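You operate a simulated robot arm through the tools that you are given. There is no shell and no other tool. Be economical: measure what you need, move in short steps, check, and stop when the job is done.

Carry out the task below with a simulated two-armed robot. There is one attempt and no reset: what you move stays moved.

Task
On the front corner of the work table, fold the blue cloth in half, so that its two long edges meet.
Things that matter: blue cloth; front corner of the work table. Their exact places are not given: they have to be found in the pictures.

Only the result counts: the job must be done as asked and must still hold three seconds after the hand-in. Knocking over, shifting, dropping, spilling or breaking anything else fails it. Flat cloth is picked up by pressing the open fingertips on it (5 to 10 N) and closing them slowly along it; thin cloth reads only 2 to 8 mm in the jaws.

Robot
Two 7-joint arms with two-finger parallel grippers on one trunk, on a base that drives. Base frame: it is fixed to the floor where the robot stands at the start and does not move with it; the origin is under the middle of the robot, x ahead of it, y to its left, z up; the surface under the hand at the start is at about z = 900. Units: mm, degrees, N and s.
The left shoulder is at the start at [70, 163, 1145], the right one opposite. With the tool pointing down near the work surface each hand reaches from about 380 to 880 mm from the robot's upright axis, wherever it stands, measured 20 degrees to its own side. Places, roughly: front corner of the work table [800, -200, 900]. Payload 3.43 kg a hand.
Tool frame (each hand has its own): the origin (TCP) lies between the finger pads and is the grasp point; the fingertips stand 34 mm ahead of it; z points along the fingers, y is the line along which they close. Largest opening 128 mm; finger width 24, thickness 12; the body of the gripper, 48 by 130 mm, starts 96 mm behind the TCP.
Orientation is that of the tool frame in the base frame, as a unit quaternion [x, y, z, w]. With the fingers straight down and closing along the base's y, the tool's x points along the base's -x, its y along +y and its z along -z.

Tools
- The arms move only by the tool servo_tool. It takes "left_rows", "right_rows" or both (then of equal length, played together; a hand with none holds still); each is a list of rows, each a list of 2 entries, a list of its own where there are three numbers: the shift along the tool's x, y, z in mm, then the turn, a rotation vector about the tool's x, y, z in degrees. In form: [[[x, y, z], [rx, ry, rz]], ...]. A call has 1 to 12 rows; each row is the pose to reach, as a shift and turn from the pose commanded when the call began, along the tool's axes at that moment. "left_grip" and "right_grip" are, for a hand that has rows, the finger opening in mm, from 0 to 128, set as the call begins (left out, the last holds). Rows are played at 5 a second. More than 50 mm and 8.6 degrees between two rows, or a gripper value outside its range, and nothing of the call is played. Where a pose cannot be reached the arm comes as near as it can. A force on the tool above 40 N (or 10 N above the force at the start of the call, whichever is more), or a blocked arm, ends the call early, and 0.2 s more pass. The fingers move at their own pace (about 153 mm/s each) and stop on an object; they squeeze with about 31 N. The grip force told is the motor's: it shows also when the fingers shut on nothing. Time passes only in rows, and 0.2 s behind the last, so rows that repeat a pose let the fingers close. The reply holds the time, the measured pose of the TCP, the force on the tool along the base axes, the opening and the grip force, in the units named above and with some noise, with the torque about the TCP (base axes, N m) and any sound that the robot's microphone picked up, and new pictures: "pictures" is both (left out), scene, wrist or none (wrist: the cameras of the hands that moved).
- Cameras (640 x 400 px; columns grow to the right, rows downward): "scene" is now at [132.3, -26.5, 1361.6]; the picture's right is [-0.30, -0.95, 0.00], its down [-0.64, 0.20, -0.74] and it looks along [0.70, -0.22, -0.68] (base axes); focal length 261 px, centre (320, 200). "left" rides on the left gripper at [76, 11, -160] in its tool frame; the picture's right is [-0.15, 0.99, 0.00], its down [-0.88, -0.13, -0.46] and it looks along [-0.45, -0.07, 0.89] (tool axes); focal length 234 px, centre (320, 200). "right" rides on the right gripper at [76, -11, -160] in its tool frame; the picture's right is [0.15, 0.99, 0.00], its down [-0.88, 0.13, -0.46] and it looks along [-0.45, 0.07, 0.89] (tool axes); focal length 234 px, centre (320, 200).
- move_column(by): slides the trunk up (or, below 0, down) by that many mm; the arms and the scene camera ride with it, the base frame stays. It gives what a move gives, with no picture.
- steer(legs): drives the robot by 1 to 6 legs, each [ahead, left, turn to the left] in mm, mm and degrees, along the robot's own axes; the way and the turn of a leg run together, so that a leg with both is an arc; at most 1500 mm and 180 degrees a leg. The arms and the cameras ride along, it lands a little off, and it stops where it bumps. It gives what a move gives, and a new picture of the scene camera.
- turn_head(pan, tilt): turns the head with the scene camera to pan (to the left, within 86 degrees either way) and tilt (down, from -29 to 69), counted from straight ahead of the robot. It gives what a move gives, and a new picture of the scene camera.
- locate(camera, pixels): there is no depth. For up to 12 entries [column, row, z] of the newest picture of that camera ("zoom" is the newest enlarged one), the place [x, y] in the base frame at which the ray of that pixel passes the height z, good to about 2 mm. No time passes.
- enlarge(camera, box): a new picture of the part [left, top, right, bottom] of that camera's present view, enlarged. No time passes.
- job_done(): hands the job in; it is judged then, once.

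Work in short steps. Measure before you move; look again where a grasp or a placing could have gone wrong, and mend it. You have 80 turns and 260 pictures in all, those below and enlarged ones among them. Open the grippers and draw the arms clear of the work before you hand the job in, unless the task says otherwise; then end with one line.

The tools are called after ">>>" as a command line: name --argument value ..., lists and objects as JSON in quotes. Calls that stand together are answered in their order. servo_tool: Moves the arms, as the interface text tells. Its arguments: {"type":"object","properties":{"left_rows":{"type":"array","items":{"type":"array"}},"left_grip":{"type":"number"},"right_rows":{"type":"array","items":{"type":"array"}},"right_grip":{"type":"number"},"pictures":{"type":"string","enum":["both","scene","wrist","none"]}},"required":[]} The other tools are called the same way: move_column (by) slides the trunk up or down; steer (legs) drives the base; turn_head (pan, tilt) turns the head that bears the scene camera; locate (camera, pixels) gives the place at which the rays of pixels pass given heights; enlarge (camera, box) takes an enlarged picture of a part of a camera's view; job_done () hands the job in.

At the start:

```text
time: 0.0
left_tool_pos: [521.1, 15.7, 1075.0]
left_orientation: [0.0, 1.0, 0.0, 0.0]
left_ft_force: [-0.2, -0.1, 0.1]
left_torque: [-0.01, 0.0, -0.01]
left_finger_gap: 127.9
left_grip_force: 0.0
right_tool_pos: [441.6, -449.0, 1050.6]
right_orientation: [0.001, 1.0, 0.0, 0.0]
right_ft_force: [-0.1, -0.9, 0.3]
right_torque: [0.0, 0.04, 0.01]
right_finger_gap: 128.0
right_grip_force: 0.0
trunk travel left (down, up): [-625.0, 315.0]
robot x, y, heading: [-1.0, 0.8, 0.1]
head pan, tilt: [-17.5, 42.4]
```

scene: 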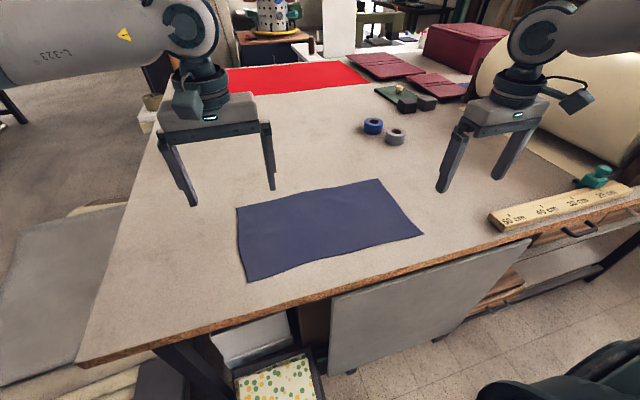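
right: 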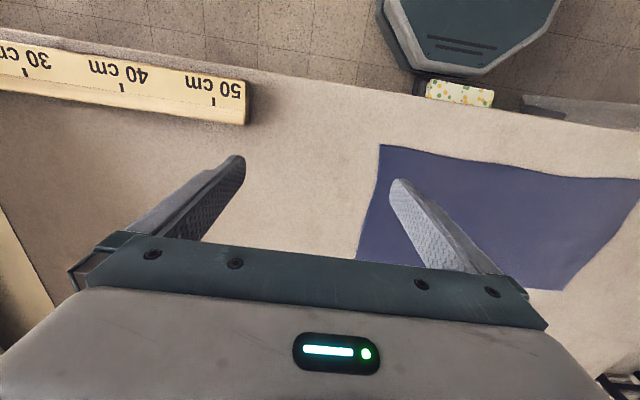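
left: 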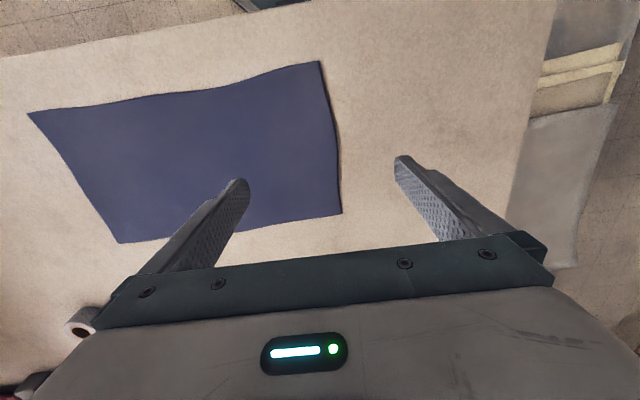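

The blue cloth is visible in the scene with corners near (236,207), (378,179), (424,235), (247,281). I locate these at the table height.

>>> locate --camera "scene" --pixels '[[236, 207, 900], [378, 179, 900], [424, 235, 900], [247, 281, 900], [305, 192, 900], [340, 260, 900], [78, 366, 900], [531, 238, 900]]'

>>> enlarge --camera "scene" --box '[220, 160, 440, 298]'

```text
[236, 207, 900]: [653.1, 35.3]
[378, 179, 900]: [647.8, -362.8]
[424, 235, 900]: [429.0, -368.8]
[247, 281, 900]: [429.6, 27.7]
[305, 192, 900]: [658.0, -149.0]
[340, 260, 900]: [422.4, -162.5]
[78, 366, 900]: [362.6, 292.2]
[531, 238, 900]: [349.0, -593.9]
```

```text
2.90 times, centred on (330, 229) of scene
```

zoom: 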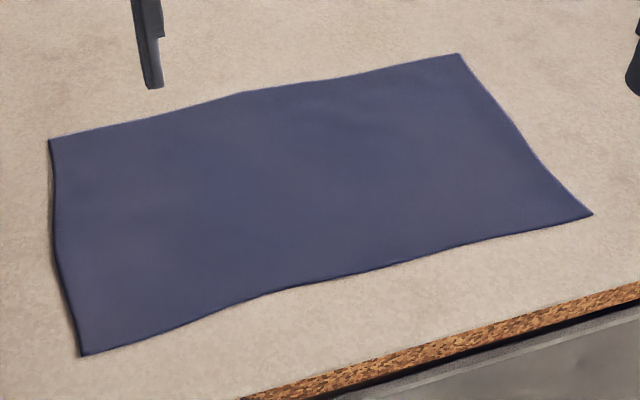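

The cloth spans about x 429–653 and y −366–32, with the long edges along y. I'll fold the far edge onto the near edge with both hands, so I back the base up a little for wrist room.

>>> steer --legs '[[-130, 0, 0]]'

```text
time: 1.3
left_tool_pos: [394.2, 16.4, 1075.4]
left_orientation: [-0.001, 1.0, 0.0, 0.0]
left_ft_force: [0.0, 0.0, -0.2]
left_torque: [-0.02, -0.03, -0.02]
left_finger_gap: 128.1
left_grip_force: 0.1
right_tool_pos: [313.7, -448.1, 1051.0]
right_orientation: [0.0, 1.0, 0.001, 0.001]
right_ft_force: [0.0, -0.4, -0.4]
right_torque: [0.01, 0.04, -0.01]
right_finger_gap: 128.1
right_grip_force: 0.1
trunk travel left (down, up): [-625.0, 315.0]
robot x, y, heading: [-127.6, 2.6, 0.1]
head pan, tilt: [-17.5, 42.4]
```

scene: 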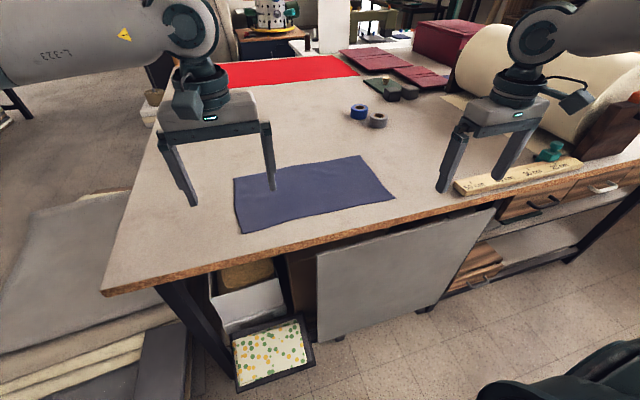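

Moving both hands above the far corners of the cloth with the fingers partly closed to 40 mm.

>>> servo_tool --left_rows '[[[-31, -3, 9], [0, 0, 0]], [[-62, -5, 19], [0, 0, 0]], [[-92, -8, 28], [0, 0, 0]], [[-123, -11, 38], [0, 0, 0]], [[-154, -13, 47], [0, 0, 0]], [[-185, -16, 56], [0, 0, 0]], [[-215, -18, 66], [0, 0, 0]], [[-246, -21, 75], [0, 0, 0]], [[-246, -21, 75], [0, 0, 0]]]' --right_rows '[[[-40, 14, 6], [0, 0, 0]], [[-81, 28, 13], [0, 0, 0]], [[-121, 42, 19], [0, 0, 0]], [[-162, 56, 25], [0, 0, 0]], [[-202, 71, 32], [0, 0, 0]], [[-242, 85, 38], [0, 0, 0]], [[-283, 99, 45], [0, 0, 0]], [[-323, 113, 51], [0, 0, 0]], [[-323, 113, 51], [0, 0, 0]]]' --left_grip 40 --right_grip 40

```text
time: 3.3
left_tool_pos: [638.5, -3.4, 999.3]
left_orientation: [-0.001, 1.0, -0.001, 0.001]
left_ft_force: [-0.1, 0.6, -0.1]
left_torque: [0.02, 0.0, -0.04]
left_finger_gap: 39.8
left_grip_force: 0.0
right_tool_pos: [609.5, -343.6, 1004.3]
right_orientation: [-0.001, 1.0, -0.002, 0.001]
right_ft_force: [-0.5, -0.2, -0.4]
right_torque: [-0.05, 0.0, -0.01]
right_finger_gap: 39.7
right_grip_force: 0.0
right hand out of reach, approached as far as the arm can: row 8, 9
trunk travel left (down, up): [-625.0, 315.0]
robot x, y, heading: [-127.0, -0.4, -0.1]
head pan, tilt: [-17.5, 42.4]
```

scene: 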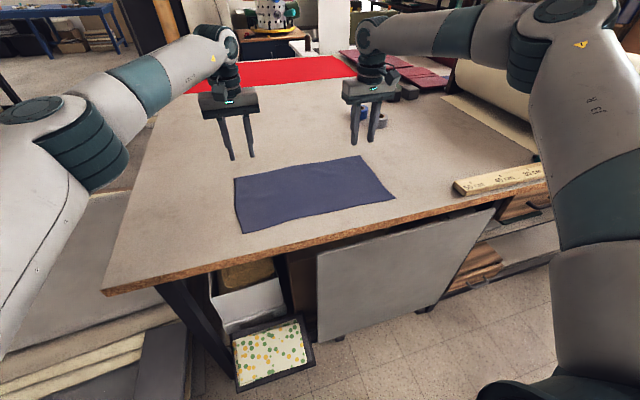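
right: 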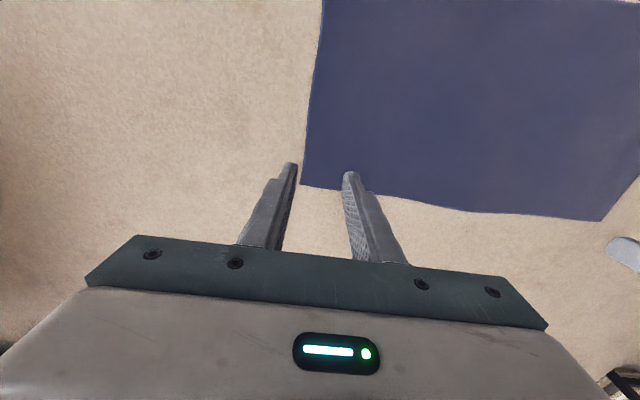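
left: 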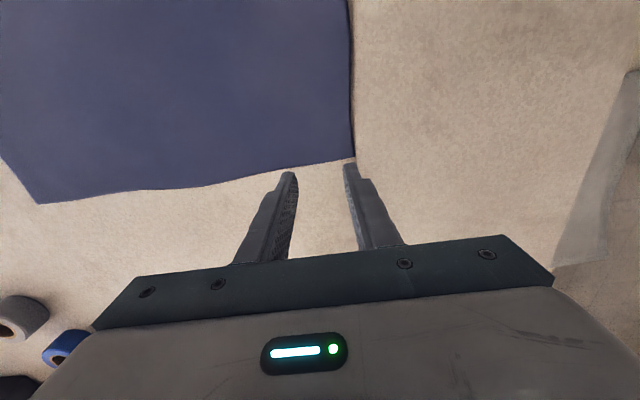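

The right arm fell about 28 mm short, so I drive 80 mm ahead again. First I measure the corners in the wrist views: right (302,184), left (355,159).

>>> locate --camera "right" --pixels '[[302, 184, 900], [345, 190, 900], [465, 211, 900], [602, 221, 900], [322, 2, 900]]'

>>> locate --camera "left" --pixels '[[355, 159, 900], [285, 172, 900], [190, 186, 900], [40, 203, 900]]'

>>> steer --legs '[[80, 0, 0]]'

```text
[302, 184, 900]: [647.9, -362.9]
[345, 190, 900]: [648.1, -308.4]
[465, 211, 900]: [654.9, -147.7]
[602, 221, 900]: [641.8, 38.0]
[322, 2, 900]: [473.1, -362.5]
```

```text
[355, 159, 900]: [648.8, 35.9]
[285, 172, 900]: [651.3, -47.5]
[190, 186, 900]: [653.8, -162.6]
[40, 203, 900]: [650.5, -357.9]
```

```text
time: 4.3
left_tool_pos: [717.2, -3.4, 999.1]
left_orientation: [-0.001, 1.0, 0.0, 0.0]
left_ft_force: [0.4, 0.0, -0.2]
left_torque: [-0.01, 0.0, 0.02]
left_finger_gap: 39.7
left_grip_force: 0.2
right_tool_pos: [688.5, -345.8, 1001.9]
right_orientation: [0.0, 1.0, 0.0, 0.001]
right_ft_force: [-1.0, 1.1, 0.3]
right_torque: [0.05, 0.0, -0.01]
right_finger_gap: 39.8
right_grip_force: 0.0
trunk travel left (down, up): [-625.0, 315.0]
robot x, y, heading: [-49.7, -0.5, -0.1]
head pan, tilt: [-17.5, 42.4]
```

scene: 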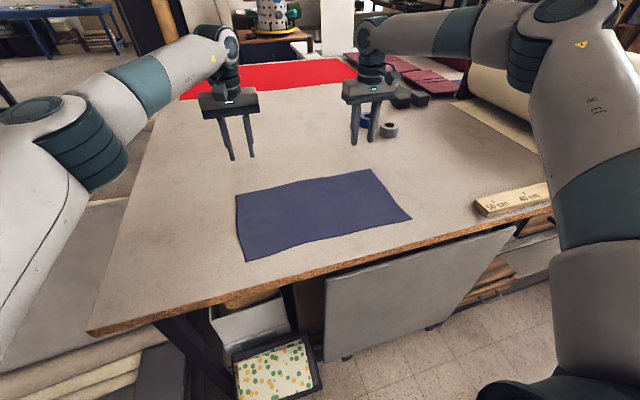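

Both hands go above x≈640, at y≈−2 and y≈−330, then I check the pose.

>>> servo_tool --left_rows '[[[39, 0, 0], [0, 0, 0]], [[77, 1, 20], [0, 0, 0]], [[77, 1, 49], [0, 0, 0]], [[77, 1, 49], [0, 0, 0]]]' --right_rows '[[[24, 8, 0], [0, 0, 0]], [[48, 16, 20], [0, 0, 0]], [[48, 16, 52], [0, 0, 0]], [[48, 16, 52], [0, 0, 0]]]' --pictures "none"

```text
time: 5.3
left_tool_pos: [636.7, -3.7, 949.8]
left_orientation: [-0.001, 1.0, -0.001, 0.001]
left_ft_force: [0.0, 0.8, -0.6]
left_torque: [0.02, 0.01, -0.02]
left_finger_gap: 39.8
left_grip_force: 0.0
right_tool_pos: [637.4, -327.7, 952.8]
right_orientation: [-0.001, 1.0, 0.0, 0.002]
right_ft_force: [-0.6, 0.5, -0.4]
right_torque: [0.02, -0.03, 0.0]
right_finger_gap: 40.2
right_grip_force: 0.0
trunk travel left (down, up): [-625.0, 315.0]
robot x, y, heading: [-48.7, -0.2, 0.1]
head pan, tilt: [-17.5, 42.4]
```

Both are in place; I lower until the tips nearly touch (TCP ≈ 936), shifting 3 mm outward.

>>> servo_tool --left_rows '[[[-3, 2, 7], [0, 0, 0]], [[-3, 2, 12], [0, 0, 0]], [[-3, 2, 14], [0, 0, 0]], [[-3, 2, 14], [0, 0, 0]]]' --right_rows '[[[-3, -3, 7], [0, 0, 0]], [[-3, -3, 14], [0, 0, 0]], [[-3, -3, 17], [0, 0, 0]], [[-3, -3, 17], [0, 0, 0]]]'

```text
time: 6.3
left_tool_pos: [642.1, -1.7, 936.4]
left_orientation: [-0.001, 1.0, 0.0, 0.002]
left_ft_force: [-0.7, 0.8, -0.5]
left_torque: [-0.02, 0.0, -0.02]
left_finger_gap: 39.9
left_grip_force: 0.0
right_tool_pos: [642.9, -331.6, 936.1]
right_orientation: [0.0, 1.0, 0.0, 0.002]
right_ft_force: [2.2, -2.5, 15.3]
right_torque: [-0.1, -0.03, 0.0]
right_finger_gap: 39.5
right_grip_force: 0.0
trunk travel left (down, up): [-625.0, 315.0]
robot x, y, heading: [-48.9, 1.7, -0.1]
head pan, tilt: [-17.5, 42.4]
```

scene: 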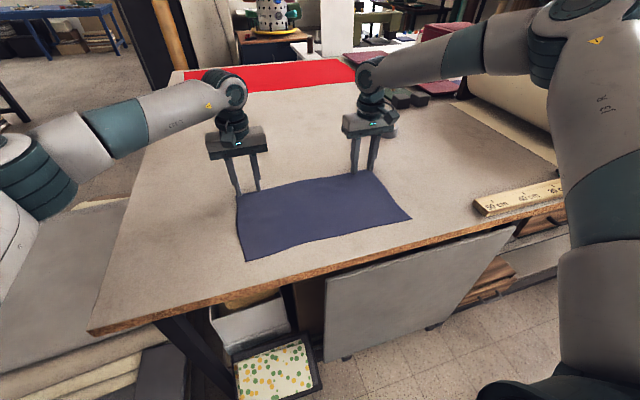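
right: 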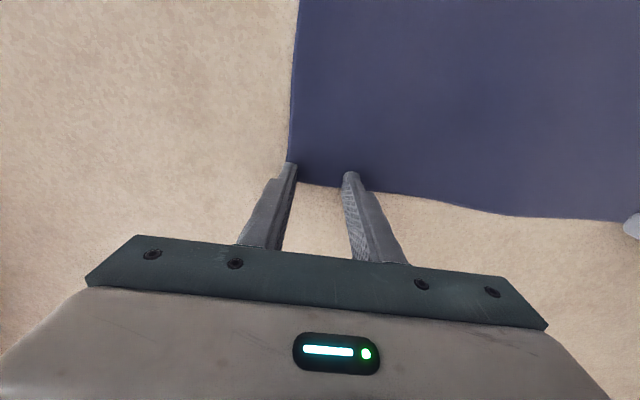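
left: 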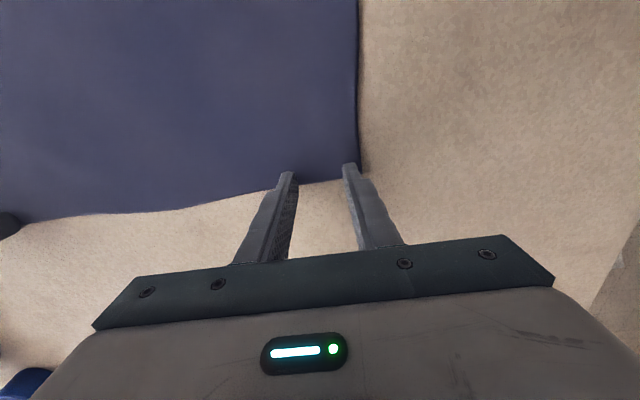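

Right reads 15 N, left has no contact. I ease the right up 0.8 mm and lower the left 1 mm.

>>> servo_tool --left_rows '[[[0, 0, 1], [0, 0, 0]], [[0, 0, 1], [0, 0, 0]]]' --right_rows '[[[0, 0, -0.8], [0, 0, 0]], [[0, 0, -0.8], [0, 0, 0]]]' --pictures "none"

```text
time: 6.9
left_tool_pos: [642.3, -1.0, 935.0]
left_orientation: [-0.001, 1.0, 0.0, 0.001]
left_ft_force: [-0.1, -0.6, 2.1]
left_torque: [-0.02, 0.0, 0.03]
left_finger_gap: 39.9
left_grip_force: 0.1
right_tool_pos: [643.0, -332.2, 936.6]
right_orientation: [0.001, 1.0, -0.001, 0.002]
right_ft_force: [2.5, -2.6, 13.6]
right_torque: [-0.06, 0.0, 0.02]
right_finger_gap: 39.8
right_grip_force: 0.0
trunk travel left (down, up): [-625.0, 315.0]
robot x, y, heading: [-48.4, -0.1, 0.3]
head pan, tilt: [-17.5, 42.4]
```

Left just touches at 2 N; right is still 13.6 N. I fine-tune again.

>>> servo_tool --left_rows '[[[0, 0, 0.6], [0, 0, 0]], [[0, 0, 0.6], [0, 0, 0]]]' --right_rows '[[[0, 0, -1.2], [0, 0, 0]], [[0, 0, -1.2], [0, 0, 0]]]' --pictures "none"

```text
time: 7.5
left_tool_pos: [642.5, -2.6, 936.2]
left_orientation: [-0.001, 1.0, 0.0, 0.001]
left_ft_force: [-1.4, 1.1, 6.0]
left_torque: [0.01, 0.06, -0.04]
left_finger_gap: 40.0
left_grip_force: 0.1
right_tool_pos: [642.7, -330.6, 936.1]
right_orientation: [0.0, 1.0, 0.0, 0.001]
right_ft_force: [1.6, 0.3, 5.4]
right_torque: [-0.04, -0.03, 0.01]
right_finger_gap: 39.8
right_grip_force: 0.0
trunk travel left (down, up): [-625.0, 315.0]
robot x, y, heading: [-52.6, -0.6, 0.1]
head pan, tilt: [-17.5, 42.4]
```

Both now press with about 6 N. I close slowly, first to 26 mm, pressing 0.3 mm more.

>>> servo_tool --left_rows '[[[0, 0, 0.2], [0, 0, 0]], [[0, 0, 0.2], [0, 0, 0]]]' --right_rows '[[[0, 0, 0.3], [0, 0, 0]], [[0, 0, 0.3], [0, 0, 0]]]' --left_grip 28 --right_grip 28

```text
time: 8.1
left_tool_pos: [643.0, -2.3, 935.5]
left_orientation: [0.0, 1.0, 0.0, 0.002]
left_ft_force: [0.0, -1.5, 7.1]
left_torque: [-0.03, -0.01, 0.05]
left_finger_gap: 27.9
left_grip_force: 0.1
right_tool_pos: [641.7, -331.0, 936.9]
right_orientation: [0.0, 1.0, 0.0, 0.001]
right_ft_force: [-1.5, 1.1, 6.1]
right_torque: [0.02, 0.1, 0.02]
right_finger_gap: 28.3
right_grip_force: 0.3
trunk travel left (down, up): [-625.0, 315.0]
robot x, y, heading: [-49.4, -1.5, -0.0]
head pan, tilt: [-17.5, 42.4]
```

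scene: 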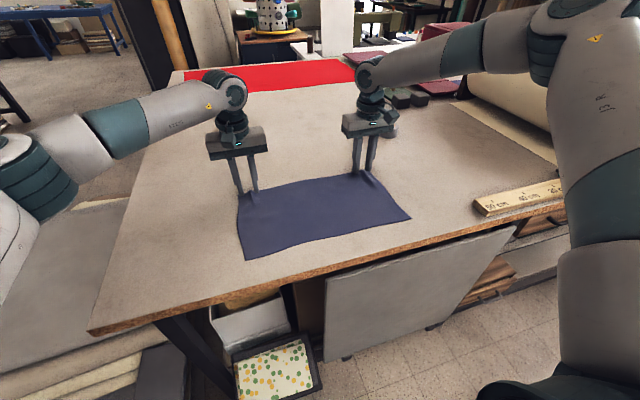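
right: 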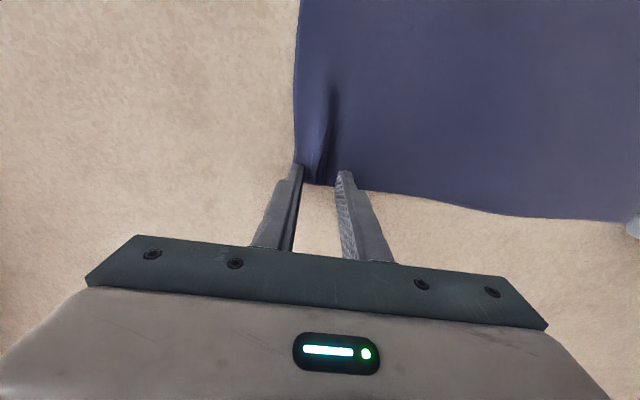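
left: 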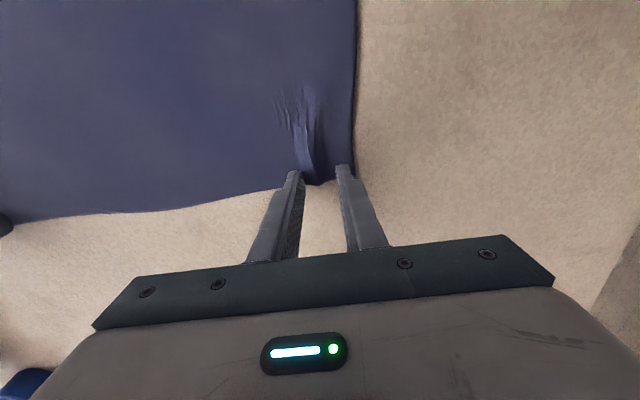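

The cloth is bunching between both pairs of fingers as wanted. I close to 14 mm, holding the force.

>>> servo_tool --left_rows '[[[0, 0, 0], [0, 0, 0]], [[0, 0, 0], [0, 0, 0]]]' --right_rows '[[[0, 0, 0], [0, 0, 0]], [[0, 0, 0], [0, 0, 0]]]' --left_grip 15 --right_grip 15 --pictures "none"

>>> servo_tool --left_rows '[[[0, 0, 0], [0, 0, 0]], [[0, 0, 0], [0, 0, 0]]]' --right_rows '[[[0, 0, 0], [0, 0, 0]], [[0, 0, 0], [0, 0, 0]]]' --left_grip 0 --right_grip 0

```text
time: 8.7
left_tool_pos: [642.1, -2.5, 935.2]
left_orientation: [-0.001, 1.0, -0.001, 0.001]
left_ft_force: [-0.2, -3.2, 8.6]
left_torque: [-0.13, 0.09, 0.02]
left_finger_gap: 16.4
left_grip_force: 0.6
right_tool_pos: [642.4, -330.9, 934.6]
right_orientation: [0.0, 1.0, 0.0, 0.002]
right_ft_force: [0.1, 0.7, 4.4]
right_torque: [0.03, 0.02, 0.0]
right_finger_gap: 14.0
right_grip_force: 1.5
trunk travel left (down, up): [-625.0, 315.0]
robot x, y, heading: [-52.7, 4.1, 0.1]
head pan, tilt: [-17.5, 42.4]
```

```text
time: 9.3
left_tool_pos: [641.4, -3.5, 934.8]
left_orientation: [-0.001, 1.0, -0.002, 0.001]
left_ft_force: [0.6, -19.4, 7.2]
left_torque: [-0.63, 0.01, 0.19]
left_finger_gap: 2.3
left_grip_force: 31.2
right_tool_pos: [642.7, -330.8, 935.7]
right_orientation: [0.0, 1.0, 0.001, 0.001]
right_ft_force: [-1.1, 17.5, 3.8]
right_torque: [0.64, 0.04, -0.11]
right_finger_gap: 2.2
right_grip_force: 31.3
trunk travel left (down, up): [-625.0, 315.0]
robot x, y, heading: [-48.5, 0.8, -0.0]
head pan, tilt: [-17.5, 42.4]
```

scene: 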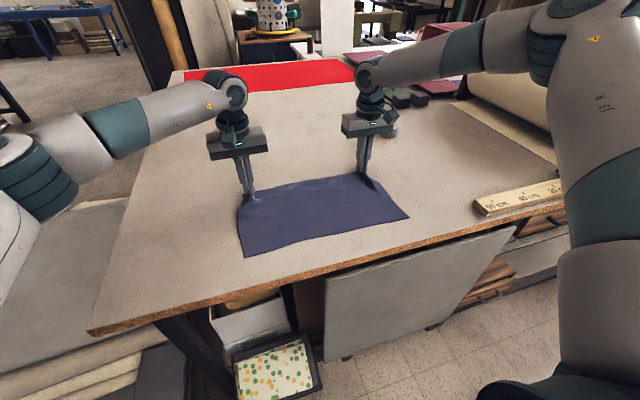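
right: 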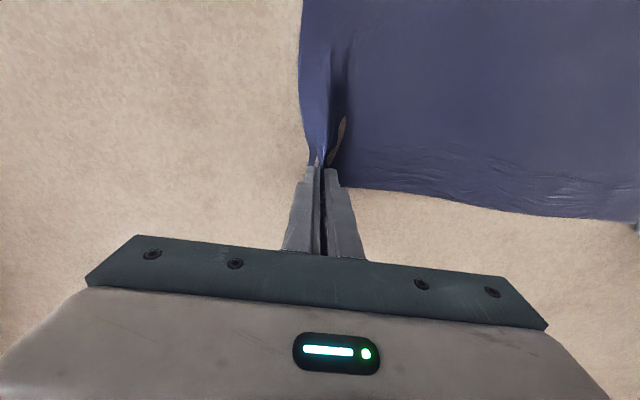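
left: 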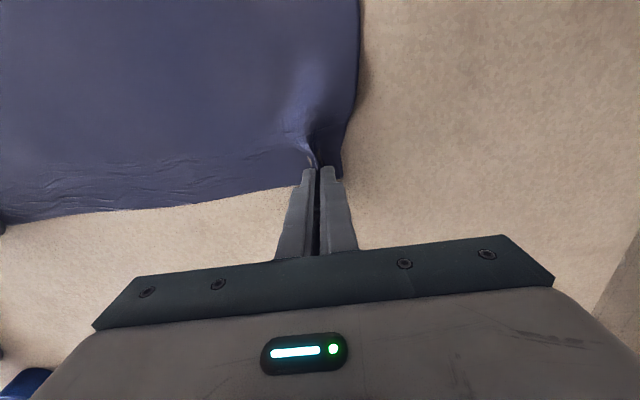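

Both hands grip about 2 mm of cloth, but it is under tension between them (±19 N). I lift 60 mm while bringing each hand inward 8 mm.

>>> servo_tool --left_rows '[[[0, -4, -5], [0, 0, 0]], [[0, -8, -20], [0, 0, 0]], [[0, -8, -40], [0, 0, 0]], [[0, -8, -60], [0, 0, 0]], [[0, -8, -60], [0, 0, 0]]]' --right_rows '[[[0, 4, -5], [0, 0, 0]], [[0, 8, -20], [0, 0, 0]], [[0, 8, -40], [0, 0, 0]], [[0, 8, -60], [0, 0, 0]], [[0, 8, -60], [0, 0, 0]]]'

```text
time: 10.5
left_tool_pos: [644.9, -8.2, 993.7]
left_orientation: [-0.001, 1.0, 0.0, 0.0]
left_ft_force: [-0.5, -1.3, 0.2]
left_torque: [-0.02, 0.0, 0.01]
left_finger_gap: 2.3
left_grip_force: 31.1
right_tool_pos: [644.1, -324.2, 994.2]
right_orientation: [0.001, 1.0, 0.0, 0.001]
right_ft_force: [-0.5, 1.9, 0.4]
right_torque: [0.03, 0.01, 0.01]
right_finger_gap: 2.3
right_grip_force: 30.8
trunk travel left (down, up): [-625.0, 315.0]
robot x, y, heading: [-51.3, 1.3, 0.3]
head pan, tilt: [-17.5, 42.4]
```

scene: 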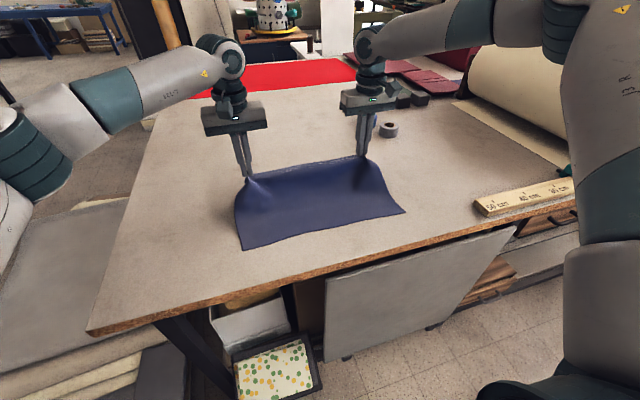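
right: 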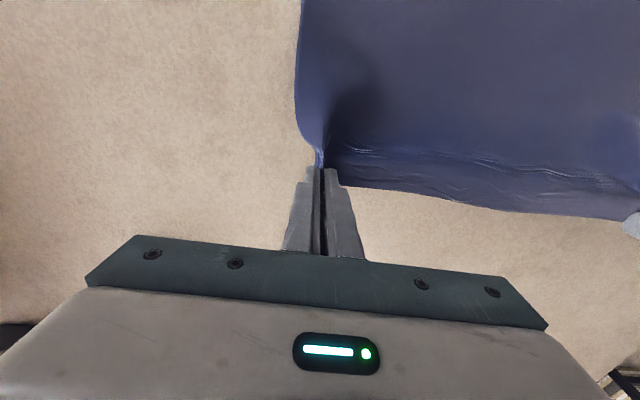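
left: 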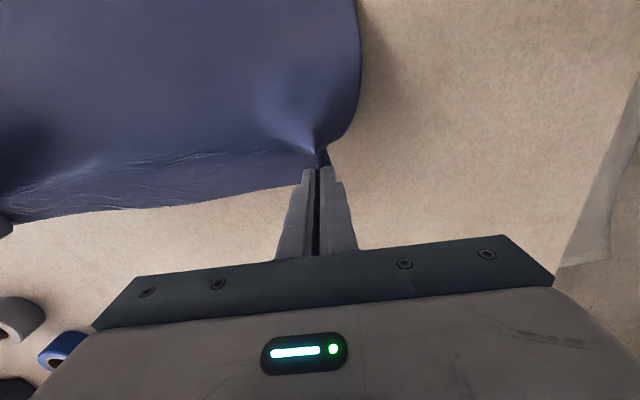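

The grip holds. I now carry the edge up and toward the robot while tilting the fingers to point forward (ry negative) so that the edge turns over.

>>> servo_tool --left_rows '[[[20, 0, -22], [0, -8, 0]], [[44, 0, -38], [0, -16, 0]], [[68, 0, -46], [0, -24, 0]], [[92, 0, -48], [0, -32, 0]], [[116, 0, -47], [0, -40, 0]], [[116, 0, -47], [0, -40, 0]]]' --right_rows '[[[20, 0, -22], [0, -8, 0]], [[44, 0, -38], [0, -16, 0]], [[68, 0, -46], [0, -24, 0]], [[92, 0, -48], [0, -32, 0]], [[116, 0, -47], [0, -40, 0]], [[116, 0, -47], [0, -40, 0]]]'

```text
time: 11.9
left_tool_pos: [527.8, -8.6, 1040.9]
left_orientation: [-0.001, 0.94, 0.0, 0.342]
left_ft_force: [0.7, -0.9, -0.9]
left_torque: [-0.06, 0.0, -0.05]
left_finger_gap: 2.5
left_grip_force: 30.4
right_tool_pos: [526.6, -322.1, 1041.5]
right_orientation: [0.0, 0.939, 0.0, 0.343]
right_ft_force: [-0.6, 2.0, 0.2]
right_torque: [0.07, 0.01, 0.0]
right_finger_gap: 2.1
right_grip_force: 31.0
trunk travel left (down, up): [-625.0, 315.0]
robot x, y, heading: [-50.2, 3.6, -0.2]
head pan, tilt: [-17.5, 42.4]
```

scene: 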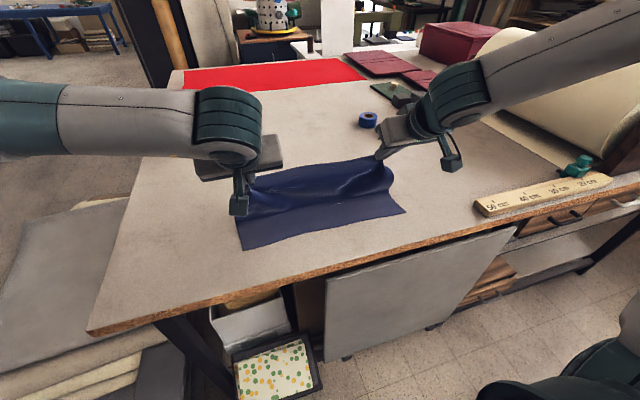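
right: 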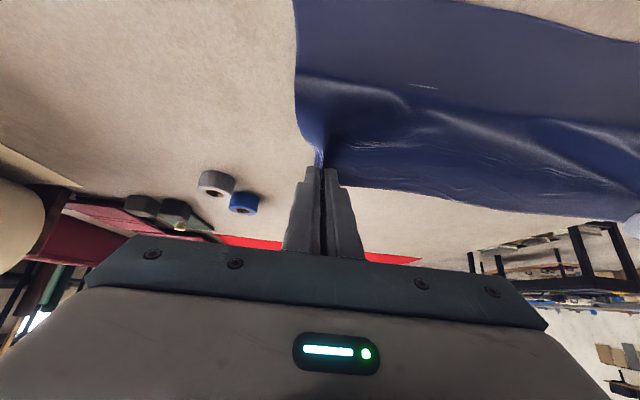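
left: 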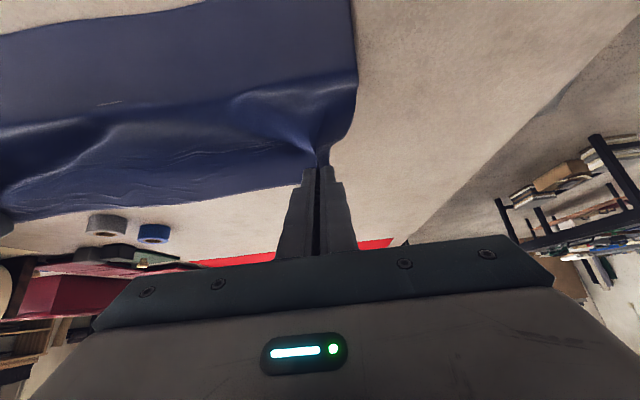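

The edge is folding over nicely. I check that the near edge stayed put before continuing.

>>> locate --camera "scene" --pixels '[[241, 250, 900], [405, 213, 900], [330, 228, 900]]'

>>> enlarge --camera "scene" --box '[200, 130, 440, 280]'

```text
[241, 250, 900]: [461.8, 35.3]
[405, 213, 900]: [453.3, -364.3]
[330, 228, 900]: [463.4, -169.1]
```

```text
2.67 times, centred on (320, 205) of scene
```

zoom: 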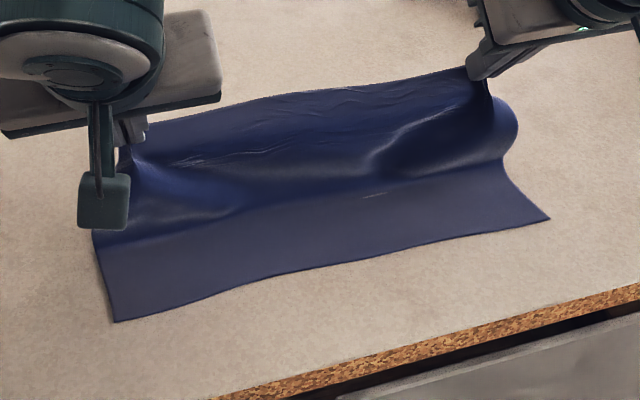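

The lift pulled the whole cloth about 28 mm away, so the near edge is now at x≈455–462 and the fold line will be near x≈570. I lower the edge, tilt to 56°, and then back the base up to carry it over.

>>> servo_tool --left_rows '[[[18, 1, 12], [0, -6, 0]], [[36, 2, 24], [0, -11, 0]], [[53, 3, 37], [0, -16, 0]], [[53, 3, 37], [0, -16, 0]]]' --right_rows '[[[18, -1, 12], [0, -6, 0]], [[36, -2, 24], [0, -11, 0]], [[53, -3, 37], [0, -16, 0]], [[53, -3, 37], [0, -16, 0]]]' --pictures "scene"

>>> steer --legs '[[-50, 0, 0]]'

```text
time: 12.9
left_tool_pos: [509.7, -5.9, 977.8]
left_orientation: [0.0, 0.882, -0.001, 0.471]
left_ft_force: [-0.2, -7.1, 0.2]
left_torque: [-0.22, 0.0, -0.18]
left_finger_gap: 2.2
left_grip_force: 31.1
right_tool_pos: [512.7, -327.3, 978.2]
right_orientation: [0.001, 0.883, -0.001, 0.47]
right_ft_force: [-0.2, 7.1, 0.1]
right_torque: [0.19, 0.0, 0.14]
right_finger_gap: 2.5
right_grip_force: 31.1
right hand out of reach, approached as far as the arm can: row 3, 4
trunk travel left (down, up): [-625.0, 315.0]
robot x, y, heading: [-52.2, 0.2, 0.1]
head pan, tilt: [-17.5, 42.4]
```

scene: 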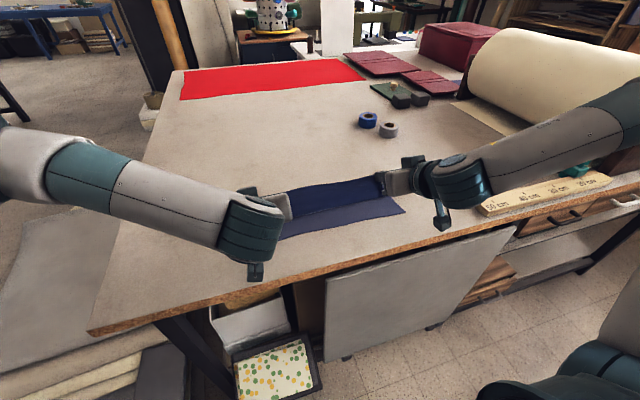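

```text
time: 13.8
left_tool_pos: [462.6, -8.0, 978.5]
left_orientation: [-0.002, 0.883, 0.0, 0.469]
left_ft_force: [-0.4, -8.1, -0.3]
left_torque: [-0.25, 0.01, -0.18]
left_finger_gap: 2.2
left_grip_force: 30.9
right_tool_pos: [463.8, -328.3, 977.0]
right_orientation: [0.0, 0.882, 0.001, 0.471]
right_ft_force: [-1.1, 8.8, 0.9]
right_torque: [0.19, 0.05, 0.22]
right_finger_gap: 2.2
right_grip_force: 30.9
trunk travel left (down, up): [-625.0, 315.0]
robot x, y, heading: [-101.9, -2.9, 0.1]
head pan, tilt: [-17.5, 42.4]
```

scene: 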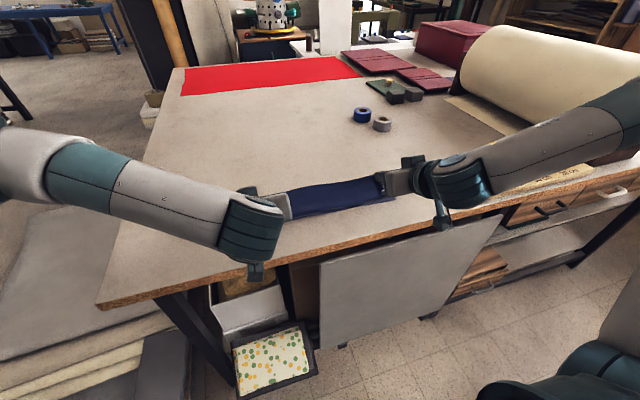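

The edge has been carried over; tips are near (491, 959). I lower to just above the table at tip x≈484, tilting 10° more.

>>> servo_tool --left_rows '[[[15, 0, 7], [0, -4, 0]], [[30, -1, 14], [0, -8, 0]], [[43, -1, 20], [0, -10, 0]], [[43, -1, 20], [0, -10, 0]]]' --right_rows '[[[15, 0, 7], [0, -4, 0]], [[30, 1, 14], [0, -8, 0]], [[43, 1, 20], [0, -10, 0]], [[43, 1, 20], [0, -10, 0]]]'

```text
time: 14.8
left_tool_pos: [453.2, -7.4, 933.1]
left_orientation: [-0.002, 0.838, 0.0, 0.546]
left_ft_force: [0.3, -8.0, 5.2]
left_torque: [-0.26, -0.19, -0.23]
left_finger_gap: 2.4
left_grip_force: 30.9
right_tool_pos: [460.8, -328.3, 932.0]
right_orientation: [0.0, 0.837, 0.0, 0.548]
right_ft_force: [2.1, 6.7, 10.0]
right_torque: [0.1, -0.3, 0.19]
right_finger_gap: 2.3
right_grip_force: 30.7
right hand out of reach, approached as far as the arm can: row 1, 2, 3, 4
trunk travel left (down, up): [-625.0, 315.0]
robot x, y, heading: [-97.6, 0.0, -0.1]
head pan, tilt: [-17.5, 42.4]
```

scene: 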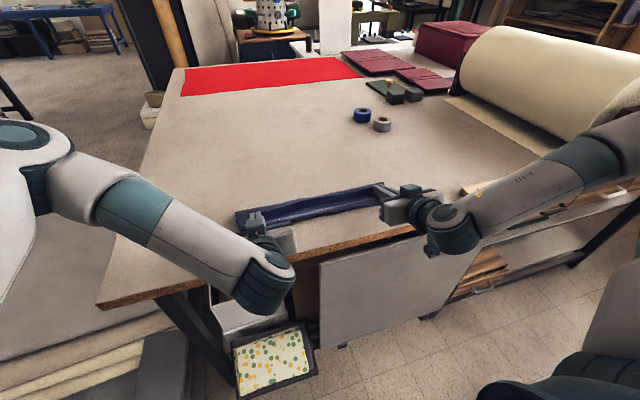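
right: 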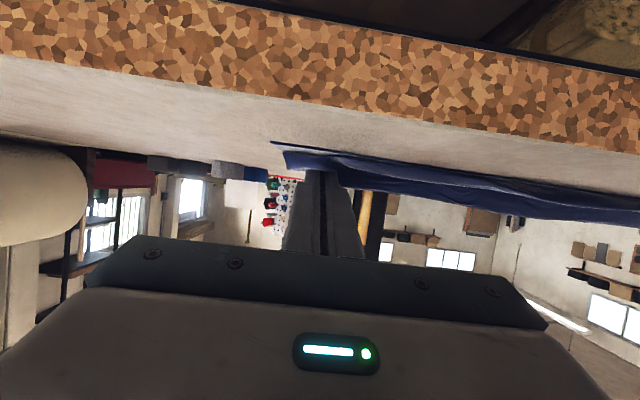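
left: 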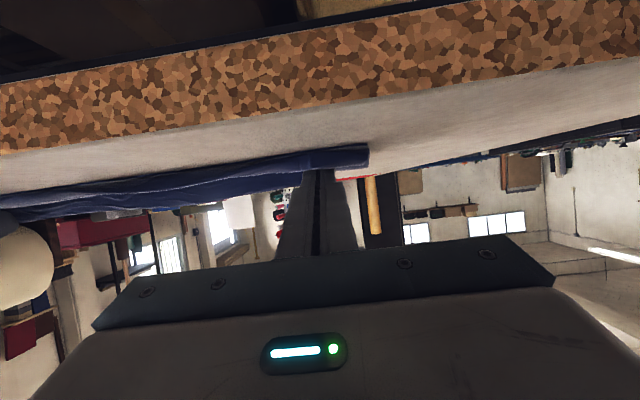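

Both fingertips touch the layers beneath (5–10 N). I look closer before releasing.

>>> enlarge --camera "scene" --box '[220, 160, 440, 280]'

>>> enlarge --camera "scene" --box '[420, 100, 640, 240]'

```text
2.91 times, centred on (330, 220) of scene
```

zoom: 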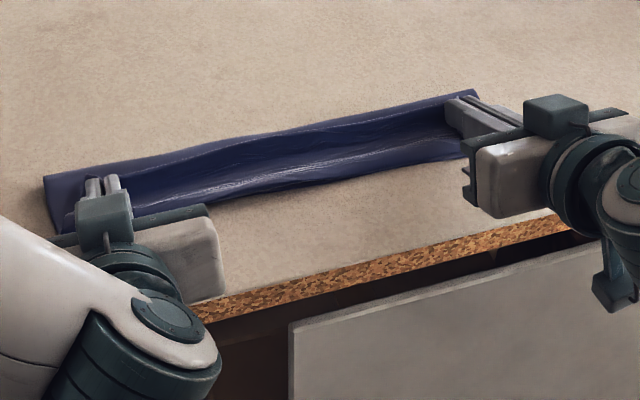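

```text
2.86 times, centred on (530, 170) of scene
```

zoom: 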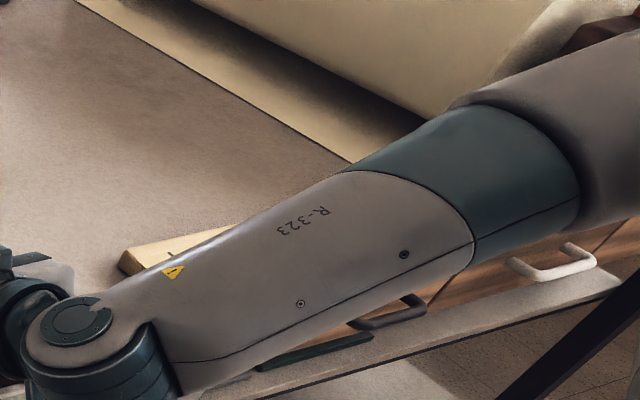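

The folded edge lies near the near edge with the lip up. I open the fingers to 40 mm, spreading the gathered cloth.

>>> servo_tool --left_rows '[[[0, 0, 0], [0, 0, 0]], [[0, 0, 0], [0, 0, 0]], [[0, 0, 0], [0, 0, 0]]]' --right_rows '[[[0, 0, 0], [0, 0, 0]], [[0, 0, 0], [0, 0, 0]], [[0, 0, 0], [0, 0, 0]]]' --left_grip 40 --right_grip 40

```text
time: 15.7
left_tool_pos: [454.1, -9.2, 931.0]
left_orientation: [-0.001, 0.839, 0.001, 0.545]
left_ft_force: [-0.4, -0.1, -0.5]
left_torque: [0.0, -0.02, 0.0]
left_finger_gap: 39.8
left_grip_force: 0.1
right_tool_pos: [461.4, -327.0, 928.7]
right_orientation: [-0.002, 0.839, 0.002, 0.545]
right_ft_force: [-0.6, -0.2, 0.1]
right_torque: [0.01, 0.0, 0.0]
right_finger_gap: 40.0
right_grip_force: 0.1
trunk travel left (down, up): [-625.0, 315.0]
robot x, y, heading: [-102.9, -1.3, -0.1]
head pan, tilt: [-17.5, 42.4]
```

scene: 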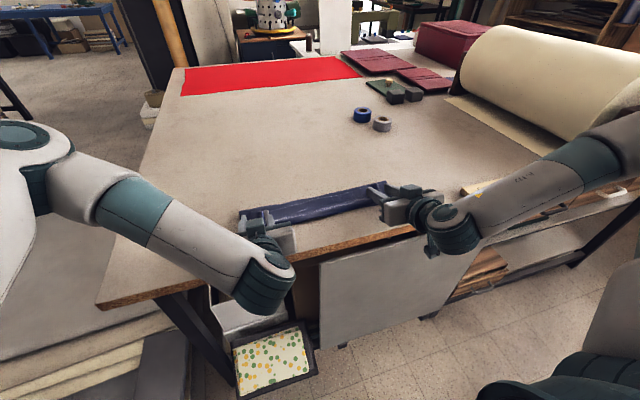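
right: 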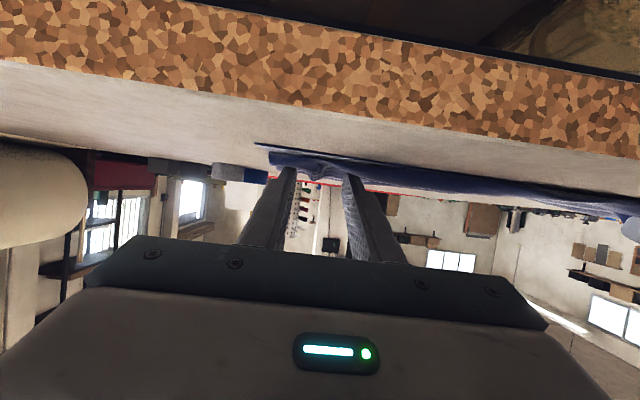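
left: 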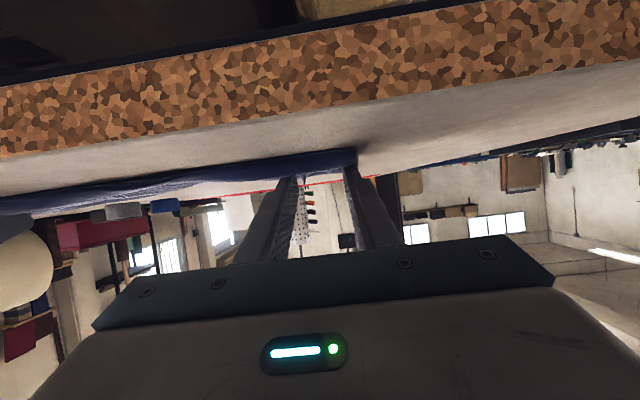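

Released. I withdraw horizontally by backing the base up 80 mm, so that the fingers don't lift the cloth.

>>> steer --legs '[[-80, 0, 0]]'

```text
time: 16.7
left_tool_pos: [372.8, -8.5, 931.5]
left_orientation: [0.0, 0.838, -0.001, 0.546]
left_ft_force: [0.2, 0.0, -0.2]
left_torque: [-0.03, 0.0, 0.01]
left_finger_gap: 39.6
left_grip_force: 0.1
right_tool_pos: [381.3, -327.2, 929.7]
right_orientation: [-0.001, 0.838, 0.001, 0.546]
right_ft_force: [-0.1, -0.4, -0.4]
right_torque: [0.01, -0.02, 0.0]
right_finger_gap: 40.1
right_grip_force: 0.0
trunk travel left (down, up): [-625.0, 315.0]
robot x, y, heading: [-174.8, 2.6, 0.1]
head pan, tilt: [-17.5, 42.4]
```

scene: 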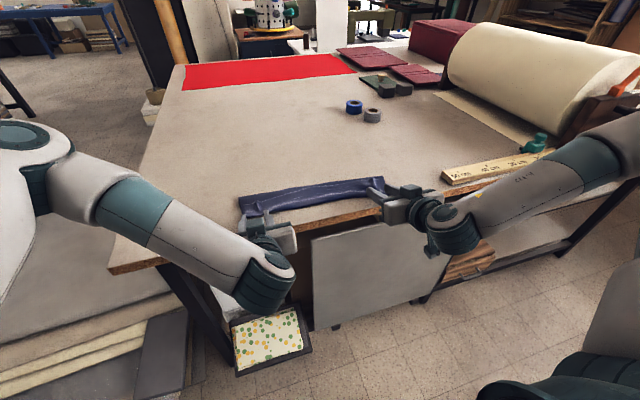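

Clear, and the ruler is undisturbed. I raise the hands 130 mm and turn the fingers back down to look at the cloth.

>>> servo_tool --left_rows '[[[-27, 0, -12], [0, 0, 0]], [[-55, 0, -24], [0, 8, 0]], [[-82, 0, -37], [0, 16, 0]], [[-110, 0, -49], [0, 24, 0]], [[-119, 0, -53], [0, 32, 0]], [[-119, 0, -53], [0, 40, 0]], [[-119, 0, -53], [0, 48, 0]], [[-119, 0, -53], [0, 56, 0]], [[-119, 0, -53], [0, 64, 0]], [[-119, 0, -53], [0, 66, 0]]]' --right_rows '[[[-27, 0, -12], [0, 0, 0]], [[-55, 0, -24], [0, 8, 0]], [[-82, 0, -37], [0, 16, 0]], [[-110, 0, -49], [0, 24, 0]], [[-119, 0, -53], [0, 32, 0]], [[-119, 0, -53], [0, 40, 0]], [[-119, 0, -53], [0, 48, 0]], [[-119, 0, -53], [0, 56, 0]], [[-119, 0, -53], [0, 64, 0]], [[-119, 0, -53], [0, 66, 0]]]'

```text
time: 18.9
left_tool_pos: [374.7, -7.6, 1062.7]
left_orientation: [0.0, 1.0, -0.001, 0.0]
left_ft_force: [-1.1, 0.1, 0.1]
left_torque: [-0.04, -0.02, 0.0]
left_finger_gap: 39.9
left_grip_force: 0.0
right_tool_pos: [381.1, -330.1, 1060.9]
right_orientation: [-0.001, 1.0, 0.001, -0.001]
right_ft_force: [0.4, -0.1, 0.4]
right_torque: [-0.01, -0.02, 0.01]
right_finger_gap: 40.1
right_grip_force: 0.1
right hand out of reach, approached as far as the arm can: row 1, 2
trunk travel left (down, up): [-625.0, 315.0]
robot x, y, heading: [-178.4, -2.8, 0.2]
head pan, tilt: [-17.5, 42.4]
```

scene: 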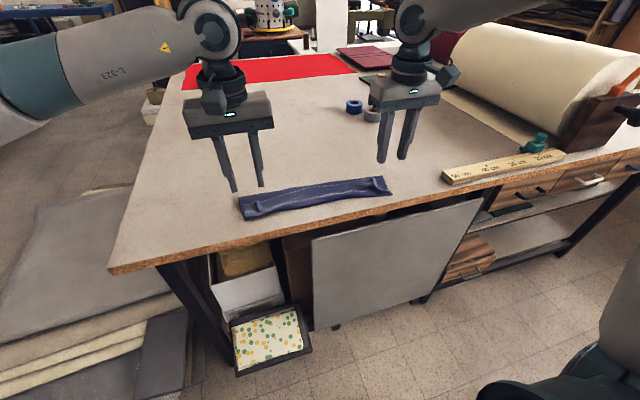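
right: 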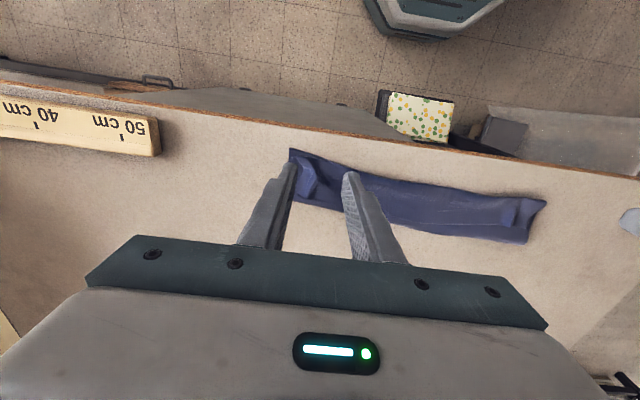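
left: 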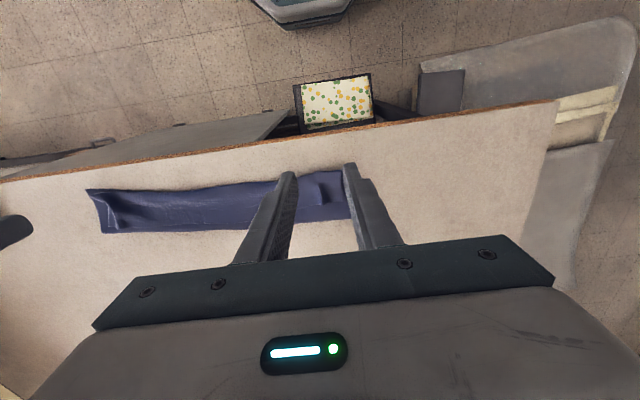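

I zoom in on the result from the scene and the wrist cameras.

>>> enlarge --camera "scene" --box '[225, 160, 405, 230]'

>>> enlarge --camera "right" --box '[270, 120, 570, 270]'

>>> locate --camera "scene" --pixels '[[239, 197, 900], [244, 220, 900], [393, 194, 900], [384, 177, 900]]'

>>> locate --camera "right" --pixels '[[289, 149, 900], [293, 198, 900], [547, 203, 900], [527, 243, 900]]'

```text
3.56 times, centred on (315, 195) of scene
```

zoom: 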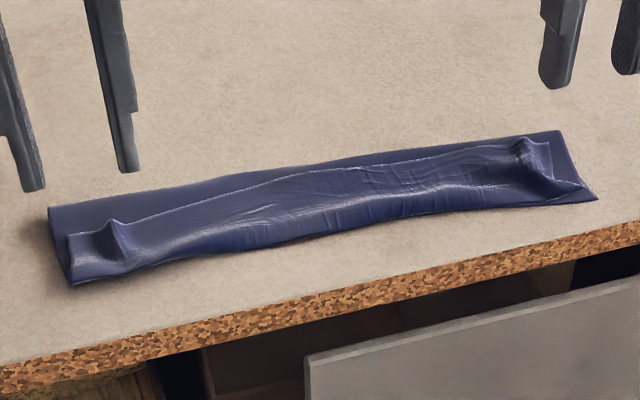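

```text
2.13 times, centred on (420, 195) of right
```

zoom: 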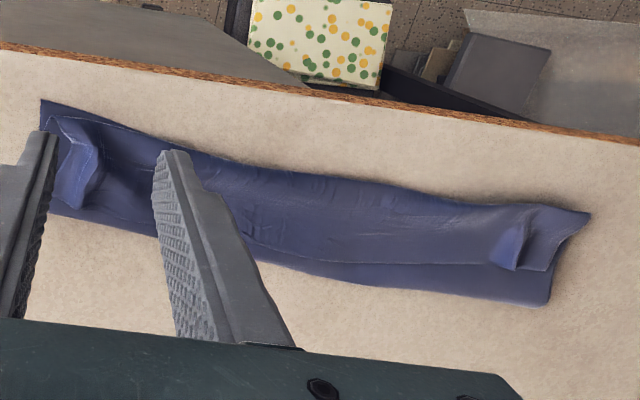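

```text
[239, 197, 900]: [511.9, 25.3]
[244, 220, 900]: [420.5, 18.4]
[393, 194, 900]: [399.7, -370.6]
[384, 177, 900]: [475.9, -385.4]
```

```text
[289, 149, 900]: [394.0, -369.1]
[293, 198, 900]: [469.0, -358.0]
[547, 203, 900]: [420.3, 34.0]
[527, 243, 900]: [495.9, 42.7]
```

The top layer's free edge seems to have flopped back on top instead of lying at the near edge. I zoom each end closer to understand it.

>>> enlarge --camera "left" --box '[80, 160, 240, 260]'

>>> enlarge --camera "right" --box '[430, 160, 590, 260]'

>>> enlarge --camera "scene" --box '[230, 175, 320, 230]'

>>> enlarge --camera "scene" --box '[310, 160, 400, 215]'

```text
4.00 times, centred on (160, 210) of left
```

zoom: 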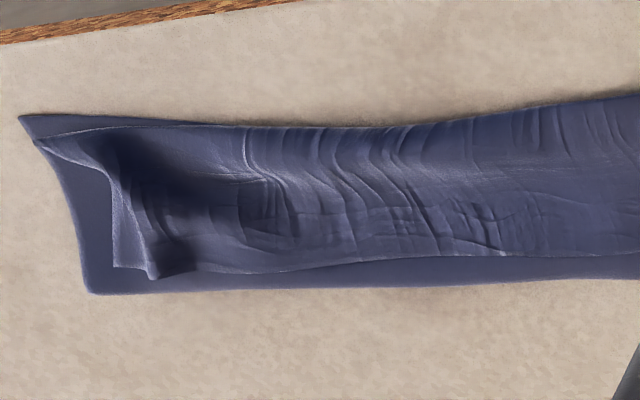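

```text
4.00 times, centred on (510, 210) of right
```

zoom: 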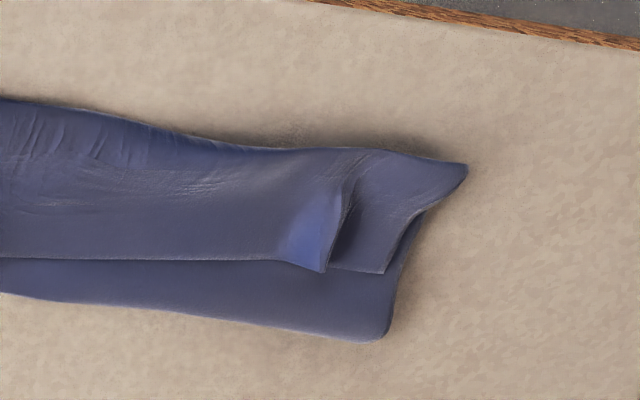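

```text
7.11 times, centred on (275, 202) of scene
```

zoom: 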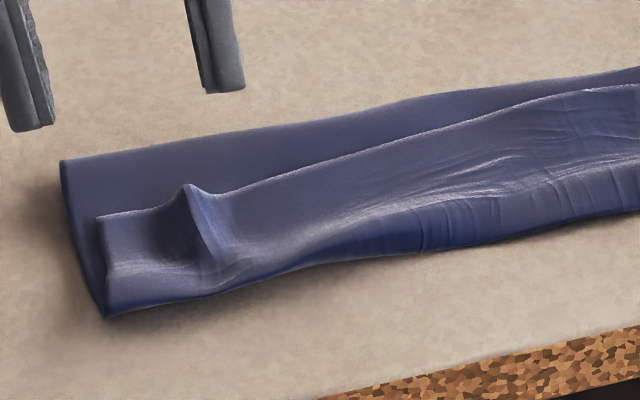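

```text
7.11 times, centred on (355, 188) of scene
```

zoom: 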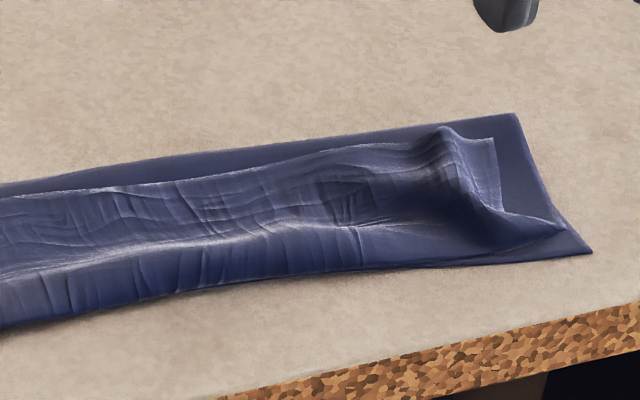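

The top layer is lying in a Z: its free edge flopped back with a lip, with gathered tufts at both ends. I'll re-grip those tufts with the fingers leaning toward the robot, so the edge can turn over fully. I measure lip corners, tufts, and N/F edges.

>>> locate --camera "left" --pixels '[[108, 227, 905], [118.7, 229.5, 910], [85, 189, 901], [102.5, 233, 901], [160, 225, 905], [240, 223, 905], [250, 180, 905]]'

>>> locate --camera "right" --pixels '[[526, 228, 905], [510.5, 227.5, 910], [546.7, 202, 901], [524, 245, 901], [430, 225, 905], [430, 187, 905], [516, 212, 912]]'

>>> locate --camera "scene" --pixels '[[256.7, 201, 912], [373.3, 178, 912]]'

```text
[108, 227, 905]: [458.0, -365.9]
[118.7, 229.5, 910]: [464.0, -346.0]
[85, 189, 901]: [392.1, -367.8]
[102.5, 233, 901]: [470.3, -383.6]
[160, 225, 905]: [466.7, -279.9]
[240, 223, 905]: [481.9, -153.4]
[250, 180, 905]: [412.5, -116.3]
```

```text
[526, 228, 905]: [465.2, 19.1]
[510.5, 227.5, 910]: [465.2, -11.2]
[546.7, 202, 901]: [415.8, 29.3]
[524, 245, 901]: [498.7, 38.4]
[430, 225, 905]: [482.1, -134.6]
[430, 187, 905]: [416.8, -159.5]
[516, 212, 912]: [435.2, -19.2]
```

```text
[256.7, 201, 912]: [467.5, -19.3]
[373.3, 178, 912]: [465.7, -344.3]
```

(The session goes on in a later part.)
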